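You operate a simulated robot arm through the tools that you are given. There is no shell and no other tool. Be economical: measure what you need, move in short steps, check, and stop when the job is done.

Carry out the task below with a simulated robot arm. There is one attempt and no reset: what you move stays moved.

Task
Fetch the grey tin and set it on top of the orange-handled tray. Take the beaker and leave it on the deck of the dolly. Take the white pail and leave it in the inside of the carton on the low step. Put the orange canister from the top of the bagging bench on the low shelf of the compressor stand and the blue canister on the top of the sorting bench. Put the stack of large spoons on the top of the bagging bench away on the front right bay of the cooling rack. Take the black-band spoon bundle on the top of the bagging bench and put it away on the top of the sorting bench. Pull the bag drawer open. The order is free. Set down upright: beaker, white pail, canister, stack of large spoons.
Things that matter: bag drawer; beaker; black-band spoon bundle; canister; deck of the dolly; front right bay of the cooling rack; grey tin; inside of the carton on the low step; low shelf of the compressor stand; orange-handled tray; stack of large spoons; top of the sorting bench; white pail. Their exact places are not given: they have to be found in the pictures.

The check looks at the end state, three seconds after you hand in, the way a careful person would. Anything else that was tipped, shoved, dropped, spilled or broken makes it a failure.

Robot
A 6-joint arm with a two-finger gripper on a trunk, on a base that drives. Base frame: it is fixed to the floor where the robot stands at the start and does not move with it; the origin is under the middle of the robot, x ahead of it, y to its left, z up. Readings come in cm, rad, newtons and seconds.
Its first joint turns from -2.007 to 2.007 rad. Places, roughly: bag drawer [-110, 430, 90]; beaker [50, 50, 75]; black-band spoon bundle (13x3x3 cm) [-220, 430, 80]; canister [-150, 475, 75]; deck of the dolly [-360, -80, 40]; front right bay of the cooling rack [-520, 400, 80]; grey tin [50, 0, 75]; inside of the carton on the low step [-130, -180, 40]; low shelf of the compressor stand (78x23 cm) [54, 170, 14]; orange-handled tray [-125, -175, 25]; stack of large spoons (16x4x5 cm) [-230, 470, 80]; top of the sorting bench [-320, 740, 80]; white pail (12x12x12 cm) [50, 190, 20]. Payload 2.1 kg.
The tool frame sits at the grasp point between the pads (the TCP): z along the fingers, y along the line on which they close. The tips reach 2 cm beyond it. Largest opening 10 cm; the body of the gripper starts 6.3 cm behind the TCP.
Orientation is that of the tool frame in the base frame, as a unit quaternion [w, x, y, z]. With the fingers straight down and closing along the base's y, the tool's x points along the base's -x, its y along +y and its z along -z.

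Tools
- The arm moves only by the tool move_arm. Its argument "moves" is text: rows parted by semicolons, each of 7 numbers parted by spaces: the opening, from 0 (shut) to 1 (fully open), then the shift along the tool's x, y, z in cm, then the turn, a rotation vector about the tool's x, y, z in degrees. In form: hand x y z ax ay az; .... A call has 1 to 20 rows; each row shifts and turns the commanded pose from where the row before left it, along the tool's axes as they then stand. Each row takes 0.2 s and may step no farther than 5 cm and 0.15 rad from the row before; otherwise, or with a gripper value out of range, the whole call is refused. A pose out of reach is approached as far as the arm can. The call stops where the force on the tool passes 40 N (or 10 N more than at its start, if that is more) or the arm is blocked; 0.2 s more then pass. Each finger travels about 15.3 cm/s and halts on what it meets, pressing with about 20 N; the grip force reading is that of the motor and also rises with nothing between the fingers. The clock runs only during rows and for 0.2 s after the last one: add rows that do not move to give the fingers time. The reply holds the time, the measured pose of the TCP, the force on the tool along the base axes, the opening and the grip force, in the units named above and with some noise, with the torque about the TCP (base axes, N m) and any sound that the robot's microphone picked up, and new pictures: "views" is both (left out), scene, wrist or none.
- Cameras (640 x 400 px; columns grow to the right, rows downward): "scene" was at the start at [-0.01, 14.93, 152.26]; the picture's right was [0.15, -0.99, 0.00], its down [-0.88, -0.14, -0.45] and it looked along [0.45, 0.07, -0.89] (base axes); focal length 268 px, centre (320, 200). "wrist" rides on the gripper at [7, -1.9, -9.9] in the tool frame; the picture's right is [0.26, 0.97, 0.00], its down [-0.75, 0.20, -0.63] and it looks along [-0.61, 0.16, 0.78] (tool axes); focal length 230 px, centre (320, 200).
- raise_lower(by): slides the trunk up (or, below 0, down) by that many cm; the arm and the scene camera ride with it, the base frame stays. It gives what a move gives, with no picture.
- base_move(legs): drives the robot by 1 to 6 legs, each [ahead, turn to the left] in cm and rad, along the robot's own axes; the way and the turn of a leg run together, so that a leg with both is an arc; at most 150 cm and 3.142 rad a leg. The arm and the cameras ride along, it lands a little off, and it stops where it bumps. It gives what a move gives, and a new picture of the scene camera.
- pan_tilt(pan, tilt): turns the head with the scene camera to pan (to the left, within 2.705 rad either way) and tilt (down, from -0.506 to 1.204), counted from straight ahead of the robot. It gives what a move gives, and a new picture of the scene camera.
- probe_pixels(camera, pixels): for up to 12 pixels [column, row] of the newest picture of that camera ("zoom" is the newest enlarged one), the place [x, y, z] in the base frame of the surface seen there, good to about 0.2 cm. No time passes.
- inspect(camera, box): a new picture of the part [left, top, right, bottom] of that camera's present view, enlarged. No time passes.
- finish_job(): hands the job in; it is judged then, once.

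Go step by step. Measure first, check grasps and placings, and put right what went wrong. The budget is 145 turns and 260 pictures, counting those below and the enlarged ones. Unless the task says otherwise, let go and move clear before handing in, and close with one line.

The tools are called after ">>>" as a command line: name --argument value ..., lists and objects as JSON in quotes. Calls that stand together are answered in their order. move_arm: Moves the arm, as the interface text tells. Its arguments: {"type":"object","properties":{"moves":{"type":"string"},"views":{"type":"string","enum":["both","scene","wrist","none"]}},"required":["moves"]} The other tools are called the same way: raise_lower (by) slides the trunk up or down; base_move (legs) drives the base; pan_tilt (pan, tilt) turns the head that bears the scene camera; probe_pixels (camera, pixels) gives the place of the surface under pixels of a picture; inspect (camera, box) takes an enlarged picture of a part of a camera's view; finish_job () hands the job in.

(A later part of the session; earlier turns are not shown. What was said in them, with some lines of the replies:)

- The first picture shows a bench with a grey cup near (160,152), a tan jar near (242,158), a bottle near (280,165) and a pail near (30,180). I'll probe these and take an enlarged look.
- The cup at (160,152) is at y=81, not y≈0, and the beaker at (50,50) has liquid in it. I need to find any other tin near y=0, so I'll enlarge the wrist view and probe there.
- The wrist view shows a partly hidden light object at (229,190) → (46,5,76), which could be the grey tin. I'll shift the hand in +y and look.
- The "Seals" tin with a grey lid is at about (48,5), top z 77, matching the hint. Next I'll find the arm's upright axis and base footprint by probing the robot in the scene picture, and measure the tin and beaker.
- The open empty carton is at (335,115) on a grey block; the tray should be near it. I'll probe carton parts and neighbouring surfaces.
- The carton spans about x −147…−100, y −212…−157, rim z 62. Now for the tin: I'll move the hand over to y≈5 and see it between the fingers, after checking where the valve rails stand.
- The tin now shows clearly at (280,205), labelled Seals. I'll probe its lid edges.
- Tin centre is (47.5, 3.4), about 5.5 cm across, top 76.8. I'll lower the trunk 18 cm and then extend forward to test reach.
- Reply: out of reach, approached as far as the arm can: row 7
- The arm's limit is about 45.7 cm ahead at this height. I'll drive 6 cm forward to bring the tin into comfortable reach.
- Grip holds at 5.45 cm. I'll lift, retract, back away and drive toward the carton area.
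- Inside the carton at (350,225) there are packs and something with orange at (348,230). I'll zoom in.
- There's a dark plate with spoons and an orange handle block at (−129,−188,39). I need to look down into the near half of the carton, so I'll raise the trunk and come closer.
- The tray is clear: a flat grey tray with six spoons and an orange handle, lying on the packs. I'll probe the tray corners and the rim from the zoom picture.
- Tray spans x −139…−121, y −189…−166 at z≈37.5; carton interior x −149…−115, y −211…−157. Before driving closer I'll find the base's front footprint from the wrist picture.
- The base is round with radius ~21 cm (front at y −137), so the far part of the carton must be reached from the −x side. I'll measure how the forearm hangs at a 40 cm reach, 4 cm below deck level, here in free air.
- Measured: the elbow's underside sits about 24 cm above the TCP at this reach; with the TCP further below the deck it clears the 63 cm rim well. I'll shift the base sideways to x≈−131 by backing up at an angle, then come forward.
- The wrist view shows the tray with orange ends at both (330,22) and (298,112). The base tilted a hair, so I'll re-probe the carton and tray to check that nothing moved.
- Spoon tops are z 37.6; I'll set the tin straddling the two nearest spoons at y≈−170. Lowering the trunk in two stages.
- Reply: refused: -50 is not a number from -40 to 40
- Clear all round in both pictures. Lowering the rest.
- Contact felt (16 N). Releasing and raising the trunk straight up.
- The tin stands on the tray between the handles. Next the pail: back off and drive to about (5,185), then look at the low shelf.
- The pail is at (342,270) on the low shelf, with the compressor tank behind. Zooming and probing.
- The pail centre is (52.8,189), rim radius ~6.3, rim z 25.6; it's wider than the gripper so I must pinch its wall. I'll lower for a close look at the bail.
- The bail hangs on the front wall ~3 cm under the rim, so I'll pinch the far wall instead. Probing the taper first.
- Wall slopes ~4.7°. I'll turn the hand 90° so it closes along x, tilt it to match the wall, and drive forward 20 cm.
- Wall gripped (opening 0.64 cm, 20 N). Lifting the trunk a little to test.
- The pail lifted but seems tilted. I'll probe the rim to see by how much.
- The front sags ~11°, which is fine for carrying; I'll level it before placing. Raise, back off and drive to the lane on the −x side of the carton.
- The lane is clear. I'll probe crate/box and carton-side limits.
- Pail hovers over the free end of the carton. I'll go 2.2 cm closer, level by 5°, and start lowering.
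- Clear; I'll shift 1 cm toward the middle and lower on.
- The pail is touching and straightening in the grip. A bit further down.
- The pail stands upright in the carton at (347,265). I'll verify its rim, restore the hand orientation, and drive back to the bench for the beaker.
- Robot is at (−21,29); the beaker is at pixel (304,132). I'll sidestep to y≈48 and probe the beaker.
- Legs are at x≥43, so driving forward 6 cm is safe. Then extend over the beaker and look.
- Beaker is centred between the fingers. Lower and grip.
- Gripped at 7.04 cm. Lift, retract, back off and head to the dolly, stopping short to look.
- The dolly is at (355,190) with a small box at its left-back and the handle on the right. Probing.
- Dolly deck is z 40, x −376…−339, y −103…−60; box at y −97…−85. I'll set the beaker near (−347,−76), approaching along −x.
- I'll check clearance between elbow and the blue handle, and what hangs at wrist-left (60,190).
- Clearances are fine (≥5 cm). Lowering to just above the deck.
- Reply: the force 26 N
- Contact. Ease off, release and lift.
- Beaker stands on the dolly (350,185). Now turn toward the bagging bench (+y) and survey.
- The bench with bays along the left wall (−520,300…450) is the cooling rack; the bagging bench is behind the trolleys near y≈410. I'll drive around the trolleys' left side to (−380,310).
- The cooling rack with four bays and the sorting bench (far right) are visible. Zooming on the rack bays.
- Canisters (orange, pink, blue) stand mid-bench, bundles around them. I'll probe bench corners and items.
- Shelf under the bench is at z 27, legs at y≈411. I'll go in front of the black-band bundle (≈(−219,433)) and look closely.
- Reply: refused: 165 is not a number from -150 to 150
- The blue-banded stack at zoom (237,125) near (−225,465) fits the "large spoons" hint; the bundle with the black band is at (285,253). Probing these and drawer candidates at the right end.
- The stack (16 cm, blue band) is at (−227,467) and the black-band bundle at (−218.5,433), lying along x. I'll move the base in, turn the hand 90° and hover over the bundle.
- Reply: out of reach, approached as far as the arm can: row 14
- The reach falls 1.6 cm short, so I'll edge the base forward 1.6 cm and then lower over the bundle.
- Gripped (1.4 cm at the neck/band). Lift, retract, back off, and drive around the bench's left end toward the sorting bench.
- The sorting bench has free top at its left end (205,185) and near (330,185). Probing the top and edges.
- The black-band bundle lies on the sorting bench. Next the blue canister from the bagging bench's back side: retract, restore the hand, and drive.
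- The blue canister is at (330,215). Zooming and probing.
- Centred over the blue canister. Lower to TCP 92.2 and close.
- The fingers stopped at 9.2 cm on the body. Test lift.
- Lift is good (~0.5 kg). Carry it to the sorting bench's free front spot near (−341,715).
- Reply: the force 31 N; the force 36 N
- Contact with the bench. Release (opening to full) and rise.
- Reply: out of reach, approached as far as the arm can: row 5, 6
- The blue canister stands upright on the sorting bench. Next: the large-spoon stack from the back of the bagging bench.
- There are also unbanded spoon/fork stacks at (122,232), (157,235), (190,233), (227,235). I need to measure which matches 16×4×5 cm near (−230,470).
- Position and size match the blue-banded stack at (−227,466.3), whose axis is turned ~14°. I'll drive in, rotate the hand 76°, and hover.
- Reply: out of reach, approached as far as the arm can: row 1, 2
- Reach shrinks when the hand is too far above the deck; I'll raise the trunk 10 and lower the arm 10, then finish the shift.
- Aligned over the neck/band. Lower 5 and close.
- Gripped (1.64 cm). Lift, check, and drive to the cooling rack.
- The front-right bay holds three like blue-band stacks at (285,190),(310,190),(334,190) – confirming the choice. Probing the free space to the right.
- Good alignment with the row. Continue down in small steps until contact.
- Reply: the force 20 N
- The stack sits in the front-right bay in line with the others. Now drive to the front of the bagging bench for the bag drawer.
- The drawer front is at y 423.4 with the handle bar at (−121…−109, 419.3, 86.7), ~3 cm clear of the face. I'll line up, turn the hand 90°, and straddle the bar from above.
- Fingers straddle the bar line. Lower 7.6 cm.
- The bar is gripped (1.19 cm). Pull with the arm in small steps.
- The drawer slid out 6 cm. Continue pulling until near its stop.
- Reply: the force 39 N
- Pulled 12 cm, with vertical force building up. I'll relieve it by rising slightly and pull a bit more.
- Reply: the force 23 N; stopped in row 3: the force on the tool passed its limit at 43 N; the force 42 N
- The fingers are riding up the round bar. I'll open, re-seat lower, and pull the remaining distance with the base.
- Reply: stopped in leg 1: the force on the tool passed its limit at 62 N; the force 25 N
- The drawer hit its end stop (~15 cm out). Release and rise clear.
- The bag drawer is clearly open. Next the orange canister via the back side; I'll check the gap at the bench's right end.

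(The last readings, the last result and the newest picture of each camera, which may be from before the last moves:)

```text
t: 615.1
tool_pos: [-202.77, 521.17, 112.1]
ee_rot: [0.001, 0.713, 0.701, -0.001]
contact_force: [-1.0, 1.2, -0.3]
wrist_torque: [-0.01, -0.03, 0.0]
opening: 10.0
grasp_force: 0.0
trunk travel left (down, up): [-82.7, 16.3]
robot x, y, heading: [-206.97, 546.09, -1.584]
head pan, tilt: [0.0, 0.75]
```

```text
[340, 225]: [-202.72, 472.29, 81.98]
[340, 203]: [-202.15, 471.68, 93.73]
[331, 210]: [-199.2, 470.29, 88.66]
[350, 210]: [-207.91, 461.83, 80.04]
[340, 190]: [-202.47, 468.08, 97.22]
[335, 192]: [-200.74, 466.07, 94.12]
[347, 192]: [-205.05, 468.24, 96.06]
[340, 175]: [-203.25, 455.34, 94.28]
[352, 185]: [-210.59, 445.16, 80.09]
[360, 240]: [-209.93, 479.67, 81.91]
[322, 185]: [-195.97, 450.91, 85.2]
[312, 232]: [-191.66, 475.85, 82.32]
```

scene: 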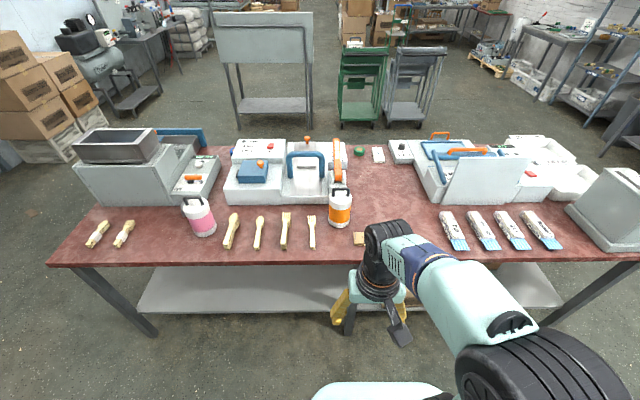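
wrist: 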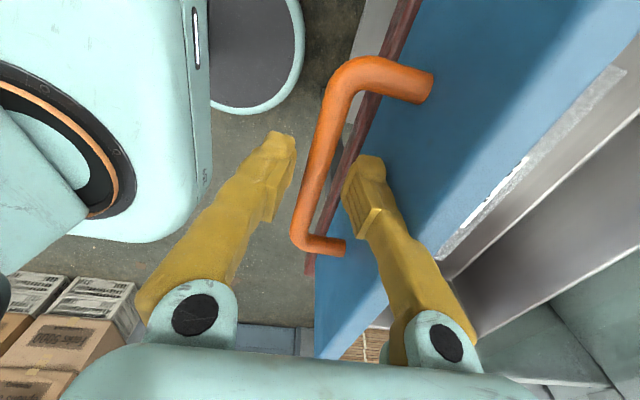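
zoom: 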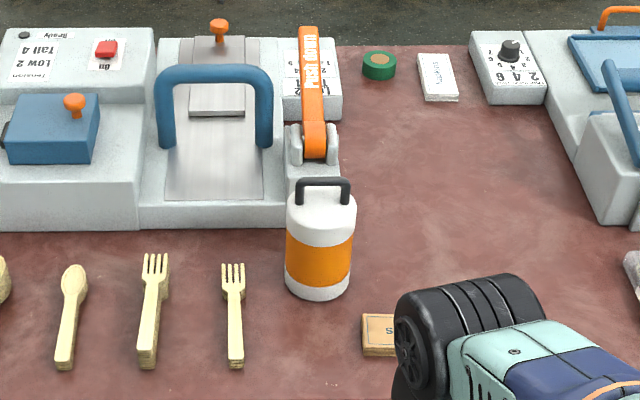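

Orange canister is at (−202.6,467.8), same size as the blue. Drive in and position over it.

>>> base_move --legs '[[0, 0.014], [35, 0]]'

>>> move_arm --moves "1 -4 0 0 0 0 0;1 -4 0 0 0 0 0;1 -4 0 0 0 0 0;1 -4 0 0 0 0 0;1 -2.3 0 0 0 0 0;1 0 0 0 0 0 0" --views "wrist"

```text
t: 617.7
tool_pos: [-202.61, 485.97, 112.06]
ee_rot: [0.002, 0.709, 0.705, -0.001]
contact_force: [-1.2, -0.5, -0.6]
wrist_torque: [0.02, 0.01, 0.02]
opening: 10.0
grasp_force: 0.1
trunk travel left (down, up): [-82.7, 16.3]
robot x, y, heading: [-207.27, 510.71, -1.573]
head pan, tilt: [0.0, 0.75]
```

scene: 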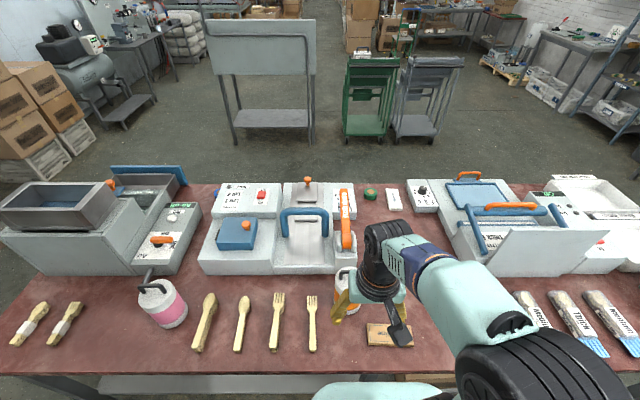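

```text
t: 619.1
tool_pos: [-202.95, 467.82, 112.18]
ee_rot: [0.0, 0.709, 0.705, -0.001]
contact_force: [0.1, 0.0, 0.8]
wrist_torque: [-0.02, 0.01, -0.02]
opening: 9.99
grasp_force: 0.1
trunk travel left (down, up): [-82.7, 16.3]
robot x, y, heading: [-207.42, 511.1, -1.577]
head pan, tilt: [0.0, 0.75]
```

wrist: 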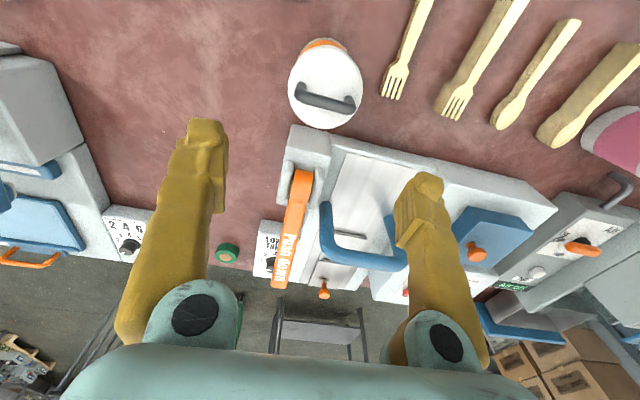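

>>> probe_pixels --camera "wrist" --pixels '[[292, 88], [359, 85], [326, 58], [326, 126], [325, 102]]'

```text
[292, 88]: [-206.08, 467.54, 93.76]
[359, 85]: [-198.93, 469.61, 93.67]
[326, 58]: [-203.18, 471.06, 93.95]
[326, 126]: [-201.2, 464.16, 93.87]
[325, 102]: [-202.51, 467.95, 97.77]
```

>>> move_arm --moves "1 0 0.45 0 0 0 0;1 0 0 0 0 0 0" --views "none"

>>> raise_lower --by -20.2

>>> move_arm --moves "0.85 0 0 0 0 0 0;0.7 0 0 0 0 0 0;0.6 0 0 0 0 0 0;0.6 0 0 0 0 0 0" --views "wrist"

```text
t: 619.7
tool_pos: [-202.29, 467.63, 112.07]
ee_rot: [0.001, 0.71, 0.705, 0.0]
contact_force: [-0.4, -0.9, 0.0]
wrist_torque: [0.04, -0.03, 0.0]
opening: 10.01
grasp_force: 0.1
trunk travel left (down, up): [-82.7, 16.3]
robot x, y, heading: [-207.65, 511.29, -1.574]
head pan, tilt: [0.0, 0.75]
```

```text
t: 621.9
tool_pos: [-202.39, 467.61, 91.87]
ee_rot: [0.001, 0.709, 0.705, -0.001]
contact_force: [0.0, -0.1, -0.7]
wrist_torque: [-0.02, 0.01, 0.0]
opening: 10.0
grasp_force: 0.0
trunk travel left (down, up): [-62.5, 36.5]
robot x, y, heading: [-207.25, 510.69, -1.577]
head pan, tilt: [0.0, 0.75]
```

```text
t: 622.9
tool_pos: [-202.23, 467.65, 91.92]
ee_rot: [0.002, 0.71, 0.705, -0.001]
contact_force: [1.0, -1.4, 3.8]
wrist_torque: [0.02, 0.2, 0.03]
opening: 9.48
grasp_force: 20.1
trunk travel left (down, up): [-62.5, 36.5]
robot x, y, heading: [-207.53, 510.96, -1.574]
head pan, tilt: [0.0, 0.75]
```

wrist: 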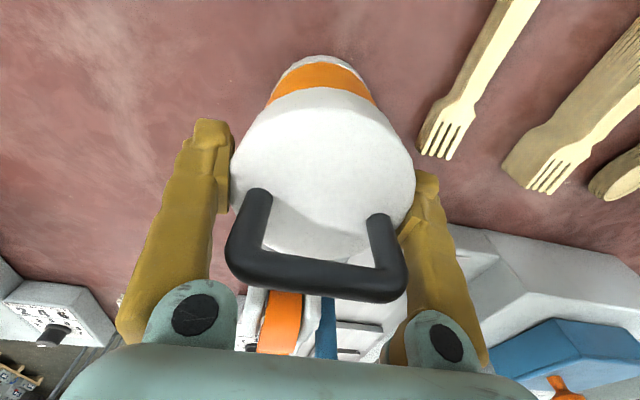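

Gripped at 9.5 cm. Lift and check, then drive to the compressor stand.

>>> raise_lower --by 20

>>> base_move --legs '[[-32, 0], [0, 1.574], [150, 0], [20, 0], [0, -1.498], [150, 0]]'

>>> base_move --legs '[[150, 0], [42, 0], [0, 1.498]]'

>>> pan_tilt --pan 0.0 --tilt 0.85

```text
t: 625.1
tool_pos: [-202.39, 467.58, 111.83]
ee_rot: [0.001, 0.709, 0.705, -0.001]
contact_force: [-0.7, 0.4, -6.3]
wrist_torque: [-0.02, -0.02, 0.01]
opening: 9.44
grasp_force: 19.9
trunk travel left (down, up): [-82.5, 16.5]
robot x, y, heading: [-207.64, 510.98, -1.575]
head pan, tilt: [0.0, 0.75]
```

```text
t: 650.0
tool_pos: [-20.62, 347.3, 111.79]
ee_rot: [0.001, 0.688, 0.726, -0.001]
contact_force: [-0.6, -0.8, -5.6]
wrist_torque: [-0.04, 0.01, 0.01]
opening: 9.22
grasp_force: 19.6
trunk travel left (down, up): [-82.5, 16.5]
robot x, y, heading: [-28.64, 390.0, -1.517]
head pan, tilt: [0.0, 0.75]
```

scene: 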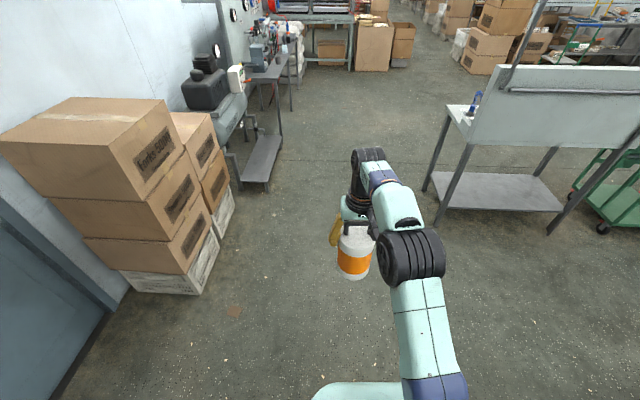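

```text
t: 663.2
tool_pos: [26.62, 204.17, 111.88]
ee_rot: [0.001, 0.013, 1.0, 0.0]
contact_force: [0.1, 0.7, -5.2]
wrist_torque: [0.02, 0.01, -0.02]
opening: 9.11
grasp_force: 19.9
trunk travel left (down, up): [-82.5, 16.5]
robot x, y, heading: [-16.72, 199.87, -0.021]
head pan, tilt: [0.0, 0.75]
```

scene: 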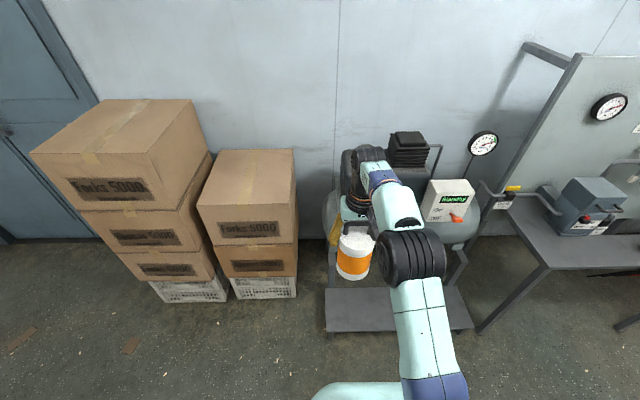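

```text
t: 663.8
tool_pos: [26.66, 204.23, 111.94]
ee_rot: [0.0, 0.013, 1.0, 0.0]
contact_force: [-0.1, 0.1, -6.5]
wrist_torque: [0.01, 0.01, 0.02]
opening: 9.12
grasp_force: 20.2
trunk travel left (down, up): [-82.5, 16.5]
robot x, y, heading: [-16.35, 200.16, -0.028]
head pan, tilt: [0.0, 0.85]
```

scene: 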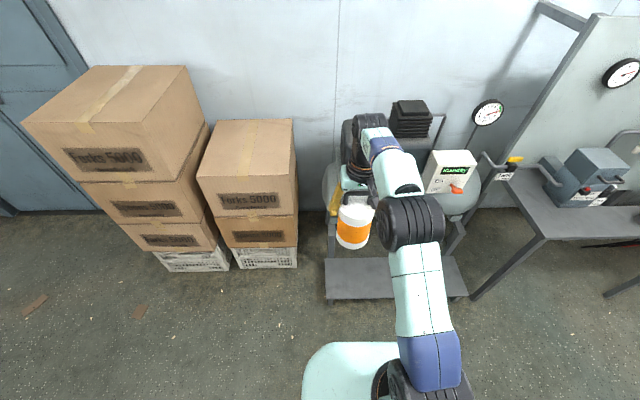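

The canister is settling slightly in the grip, so I'll move on. Retract, then sidestep to y≈181 and forward to the shelf.

>>> move_arm --moves "0.6 4 0 0 0 0 0;0.6 4 0 0 0 0 0;0.6 4 0 0 0 0 0;0.6 3 0 0 0 0 0" --views "none"

>>> base_move --legs '[[0, -0.479], [39, 0], [0, 0.505]]'

>>> raise_lower --by -40

>>> raise_lower --by -30

>>> move_arm --moves "0.6 0 0 0 0 0 0" --views "both"

```text
t: 664.8
tool_pos: [11.44, 204.58, 112.0]
ee_rot: [0.002, 0.013, 1.0, 0.0]
contact_force: [-1.1, -0.6, -5.6]
wrist_torque: [0.02, -0.01, 0.0]
opening: 9.12
grasp_force: 20.5
trunk travel left (down, up): [-82.5, 16.5]
robot x, y, heading: [-16.52, 200.08, -0.026]
head pan, tilt: [0.0, 0.85]
```

```text
t: 670.1
tool_pos: [45.81, 186.65, 111.72]
ee_rot: [0.001, -0.001, 1.0, 0.0]
contact_force: [-0.2, 0.2, -5.9]
wrist_torque: [-0.03, 0.01, 0.03]
opening: 9.06
grasp_force: 20.0
trunk travel left (down, up): [-82.5, 16.5]
robot x, y, heading: [17.26, 181.48, 0.006]
head pan, tilt: [0.0, 0.85]
```

scene: 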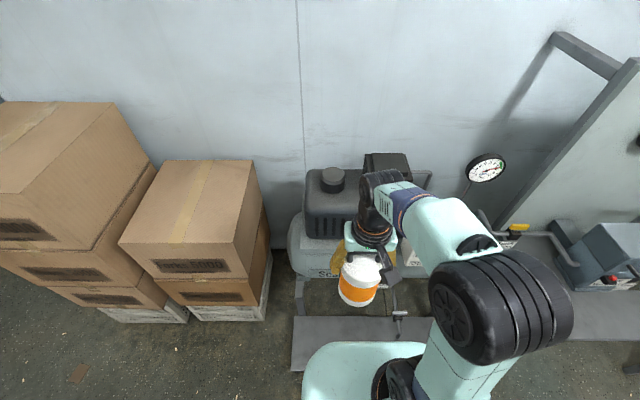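

```text
t: 673.9
tool_pos: [45.91, 186.62, 71.77]
ee_rot: [0.001, -0.001, 1.0, 0.0]
contact_force: [0.0, -0.5, -6.0]
wrist_torque: [-0.04, 0.05, -0.01]
opening: 9.01
grasp_force: 19.8
trunk travel left (down, up): [-42.5, 56.5]
robot x, y, heading: [17.83, 181.72, 0.003]
head pan, tilt: [0.0, 0.85]
```

```text
t: 676.9
tool_pos: [45.76, 186.67, 41.89]
ee_rot: [0.001, -0.001, 1.0, 0.0]
contact_force: [0.0, 0.1, -5.0]
wrist_torque: [0.0, -0.01, 0.01]
opening: 9.01
grasp_force: 19.9
trunk travel left (down, up): [-12.5, 86.5]
robot x, y, heading: [17.38, 181.42, 0.005]
head pan, tilt: [0.0, 0.85]
```

```text
t: 677.3
tool_pos: [45.94, 186.65, 41.81]
ee_rot: [0.001, -0.002, 1.0, 0.0]
contact_force: [-0.6, 0.5, -6.0]
wrist_torque: [0.03, -0.01, 0.0]
opening: 9.02
grasp_force: 19.9
trunk travel left (down, up): [-12.5, 86.5]
robot x, y, heading: [17.55, 181.0, 0.008]
head pan, tilt: [0.0, 0.85]
```

scene: 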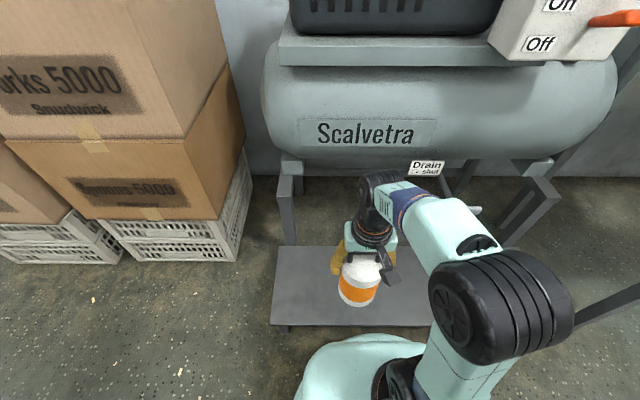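
wrist: 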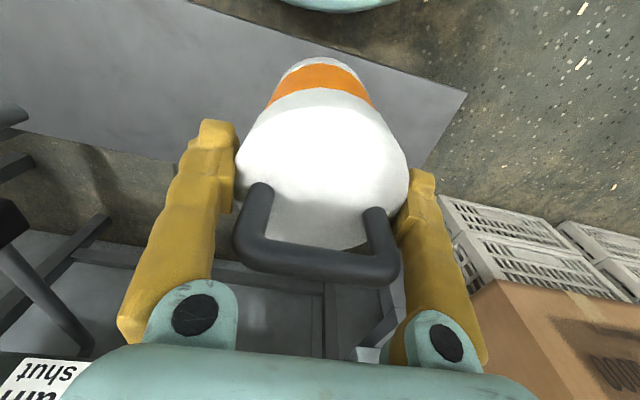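

Clear. Extend 5 cm to x≈51, then lower.

>>> move_arm --moves "0.6 -2.7 0 0 0 0 0;0.6 -2.6 0 0 0 0 0;0.6 0 0 0 0 0 0" --views "none"

>>> raise_lower --by -12.3

>>> move_arm --moves "0.6 0 0 0.6 0 0 0;0.6 0 0 0.6 0 0 0;0.6 0 0 0.5 0 0 0;0.6 0 0 0 0 0 0" --views "both"

```text
t: 678.1
tool_pos: [51.06, 186.66, 42.04]
ee_rot: [0.0, -0.002, 1.0, 0.001]
contact_force: [-0.1, -0.7, -6.1]
wrist_torque: [0.0, 0.0, -0.03]
opening: 9.0
grasp_force: 20.0
trunk travel left (down, up): [-12.5, 86.5]
robot x, y, heading: [17.46, 181.53, 0.007]
head pan, tilt: [0.0, 0.85]
```

```text
t: 679.6
tool_pos: [51.06, 186.76, 29.63]
ee_rot: [0.001, -0.001, 1.0, 0.0]
contact_force: [0.2, 0.5, -6.0]
wrist_torque: [0.01, 0.03, 0.03]
opening: 9.0
grasp_force: 20.3
trunk travel left (down, up): [-0.2, 98.8]
robot x, y, heading: [17.84, 181.56, 0.008]
head pan, tilt: [0.0, 0.85]
```

```text
t: 680.6
tool_pos: [51.02, 186.67, 27.82]
ee_rot: [0.001, -0.002, 1.0, 0.0]
contact_force: [0.7, 0.8, -4.7]
wrist_torque: [-0.01, -0.02, -0.01]
opening: 9.01
grasp_force: 19.8
trunk travel left (down, up): [-0.2, 98.8]
robot x, y, heading: [18.09, 181.02, 0.005]
head pan, tilt: [0.0, 0.85]
```

scene: 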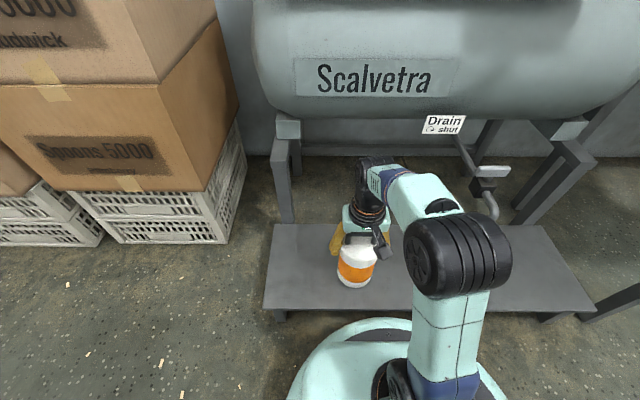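
wrist: 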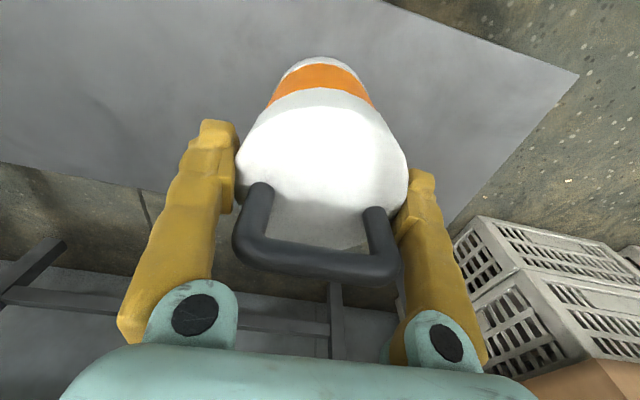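

>>> move_arm --moves "0.6 0 0 0.3 0 0 0;0.6 0 0 0.2 0 0 0;0.6 0 0 0 0 0 0" --views "none"

>>> move_arm --moves "0.6 0 0 0.2 0 0 0;0.6 0 0 0.2 0 0 0;0.6 0 0 0 0 0 0" --views "none"

```text
t: 681.5
tool_pos: [51.07, 186.63, 27.36]
ee_rot: [0.0, -0.002, 1.0, 0.0]
contact_force: [-0.6, 0.1, -5.6]
wrist_torque: [0.01, 0.01, -0.01]
opening: 8.98
grasp_force: 19.9
trunk travel left (down, up): [-0.2, 98.8]
robot x, y, heading: [17.65, 181.22, 0.003]
head pan, tilt: [0.0, 0.85]
```

```text
t: 682.2
tool_pos: [51.17, 186.59, 27.04]
ee_rot: [0.001, -0.002, 1.0, 0.0]
contact_force: [-0.1, -0.4, -5.3]
wrist_torque: [0.01, 0.0, 0.02]
opening: 9.0
grasp_force: 20.0
trunk travel left (down, up): [-0.2, 98.8]
robot x, y, heading: [17.6, 181.42, 0.01]
head pan, tilt: [0.0, 0.85]
```

>>> move_arm --moves "0.6 0 0 0.2 0 0 0;0.6 0 0 0.2 0 0 0;0.6 0 0 0 0 0 0" --views "none"

>>> move_arm --moves "0.6 0 0 0.15 0 0 0;0.6 0 0 0.1 0 0 0;0.6 0 0 0 0 0 0" --views "none"

```text
t: 683.0
tool_pos: [50.98, 186.64, 26.65]
ee_rot: [0.002, -0.001, 1.0, 0.0]
contact_force: [-2.3, -0.2, 9.6]
wrist_torque: [-0.06, 0.29, 0.0]
opening: 8.95
grasp_force: 20.1
trunk travel left (down, up): [-0.2, 98.8]
robot x, y, heading: [17.7, 180.98, 0.01]
head pan, tilt: [0.0, 0.85]
```

```text
t: 683.9
tool_pos: [51.15, 186.63, 26.54]
ee_rot: [0.004, -0.002, 1.0, 0.002]
contact_force: [-3.3, 1.3, 33.1]
wrist_torque: [0.02, -0.06, 0.0]
opening: 9.02
grasp_force: 20.1
trunk travel left (down, up): [-0.2, 98.8]
robot x, y, heading: [17.89, 181.1, 0.01]
head pan, tilt: [0.0, 0.85]
```

Seated on the shelf. Release and rise straight up with the trunk.

>>> move_arm --moves "0.6 0 0 -0.2 0 0 0;0.97 0 0 0 0 0 0;1 0 0 0 0 0 0;1 0 0 0 0 0 0" --views "none"

>>> raise_lower --by 14

>>> move_arm --moves "1 4 0 0 0 0 0;1 4 0 0 0 0 0" --views "wrist"

>>> base_move --legs '[[-40, 0]]'

```text
t: 684.9
tool_pos: [51.23, 186.74, 26.57]
ee_rot: [0.001, -0.002, 1.0, 0.0]
contact_force: [0.0, 0.8, 1.1]
wrist_torque: [-0.02, 0.02, -0.01]
opening: 10.0
grasp_force: 0.1
trunk travel left (down, up): [-0.2, 98.8]
robot x, y, heading: [17.61, 181.46, 0.008]
head pan, tilt: [0.0, 0.85]
```

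```text
t: 686.5
tool_pos: [51.09, 186.63, 40.55]
ee_rot: [0.001, -0.001, 1.0, 0.0]
contact_force: [0.1, -0.4, -0.4]
wrist_torque: [-0.01, -0.01, 0.0]
opening: 9.99
grasp_force: 0.1
trunk travel left (down, up): [-14.2, 84.8]
robot x, y, heading: [17.92, 181.01, 0.012]
head pan, tilt: [0.0, 0.85]
```

```text
t: 687.1
tool_pos: [43.08, 186.6, 40.56]
ee_rot: [0.001, -0.003, 1.0, 0.0]
contact_force: [0.5, -0.7, 0.2]
wrist_torque: [0.03, -0.03, 0.01]
opening: 9.98
grasp_force: 0.1
trunk travel left (down, up): [-14.2, 84.8]
robot x, y, heading: [17.84, 181.24, 0.008]
head pan, tilt: [0.0, 0.85]
```

wrist: 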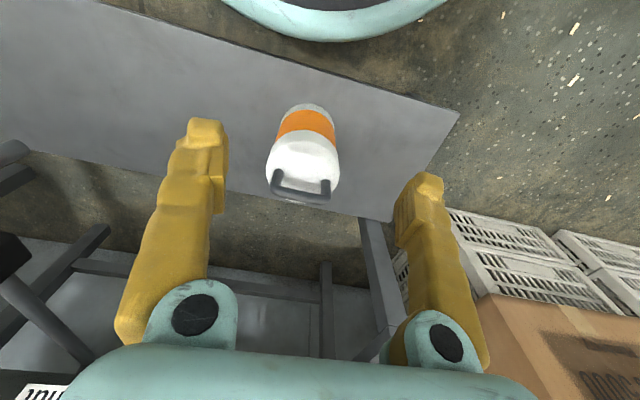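

```text
t: 689.6
tool_pos: [3.56, 186.33, 40.56]
ee_rot: [0.001, -0.001, 1.0, 0.0]
contact_force: [-0.8, -0.2, -0.9]
wrist_torque: [-0.01, 0.02, -0.03]
opening: 10.0
grasp_force: 0.1
trunk travel left (down, up): [-14.2, 84.8]
robot x, y, heading: [-21.92, 181.14, 0.002]
head pan, tilt: [0.0, 0.85]
```

scene: 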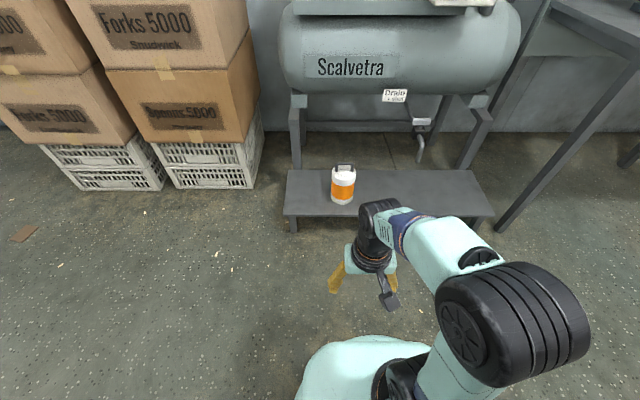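

The orange canister stands upright on the low shelf at (342,187), and the hand is clear. Every other placing was checked when it was made, so I'm handing in.

>>> finish_job

```text
The job is handed in.
```

I handed the job in with every item set where the task asked and the bag drawer pulled out about 15 cm to its stop. For the stack of large spoons I took the blue-banded one, since it matched the given place and size and the stacks already in that bay.
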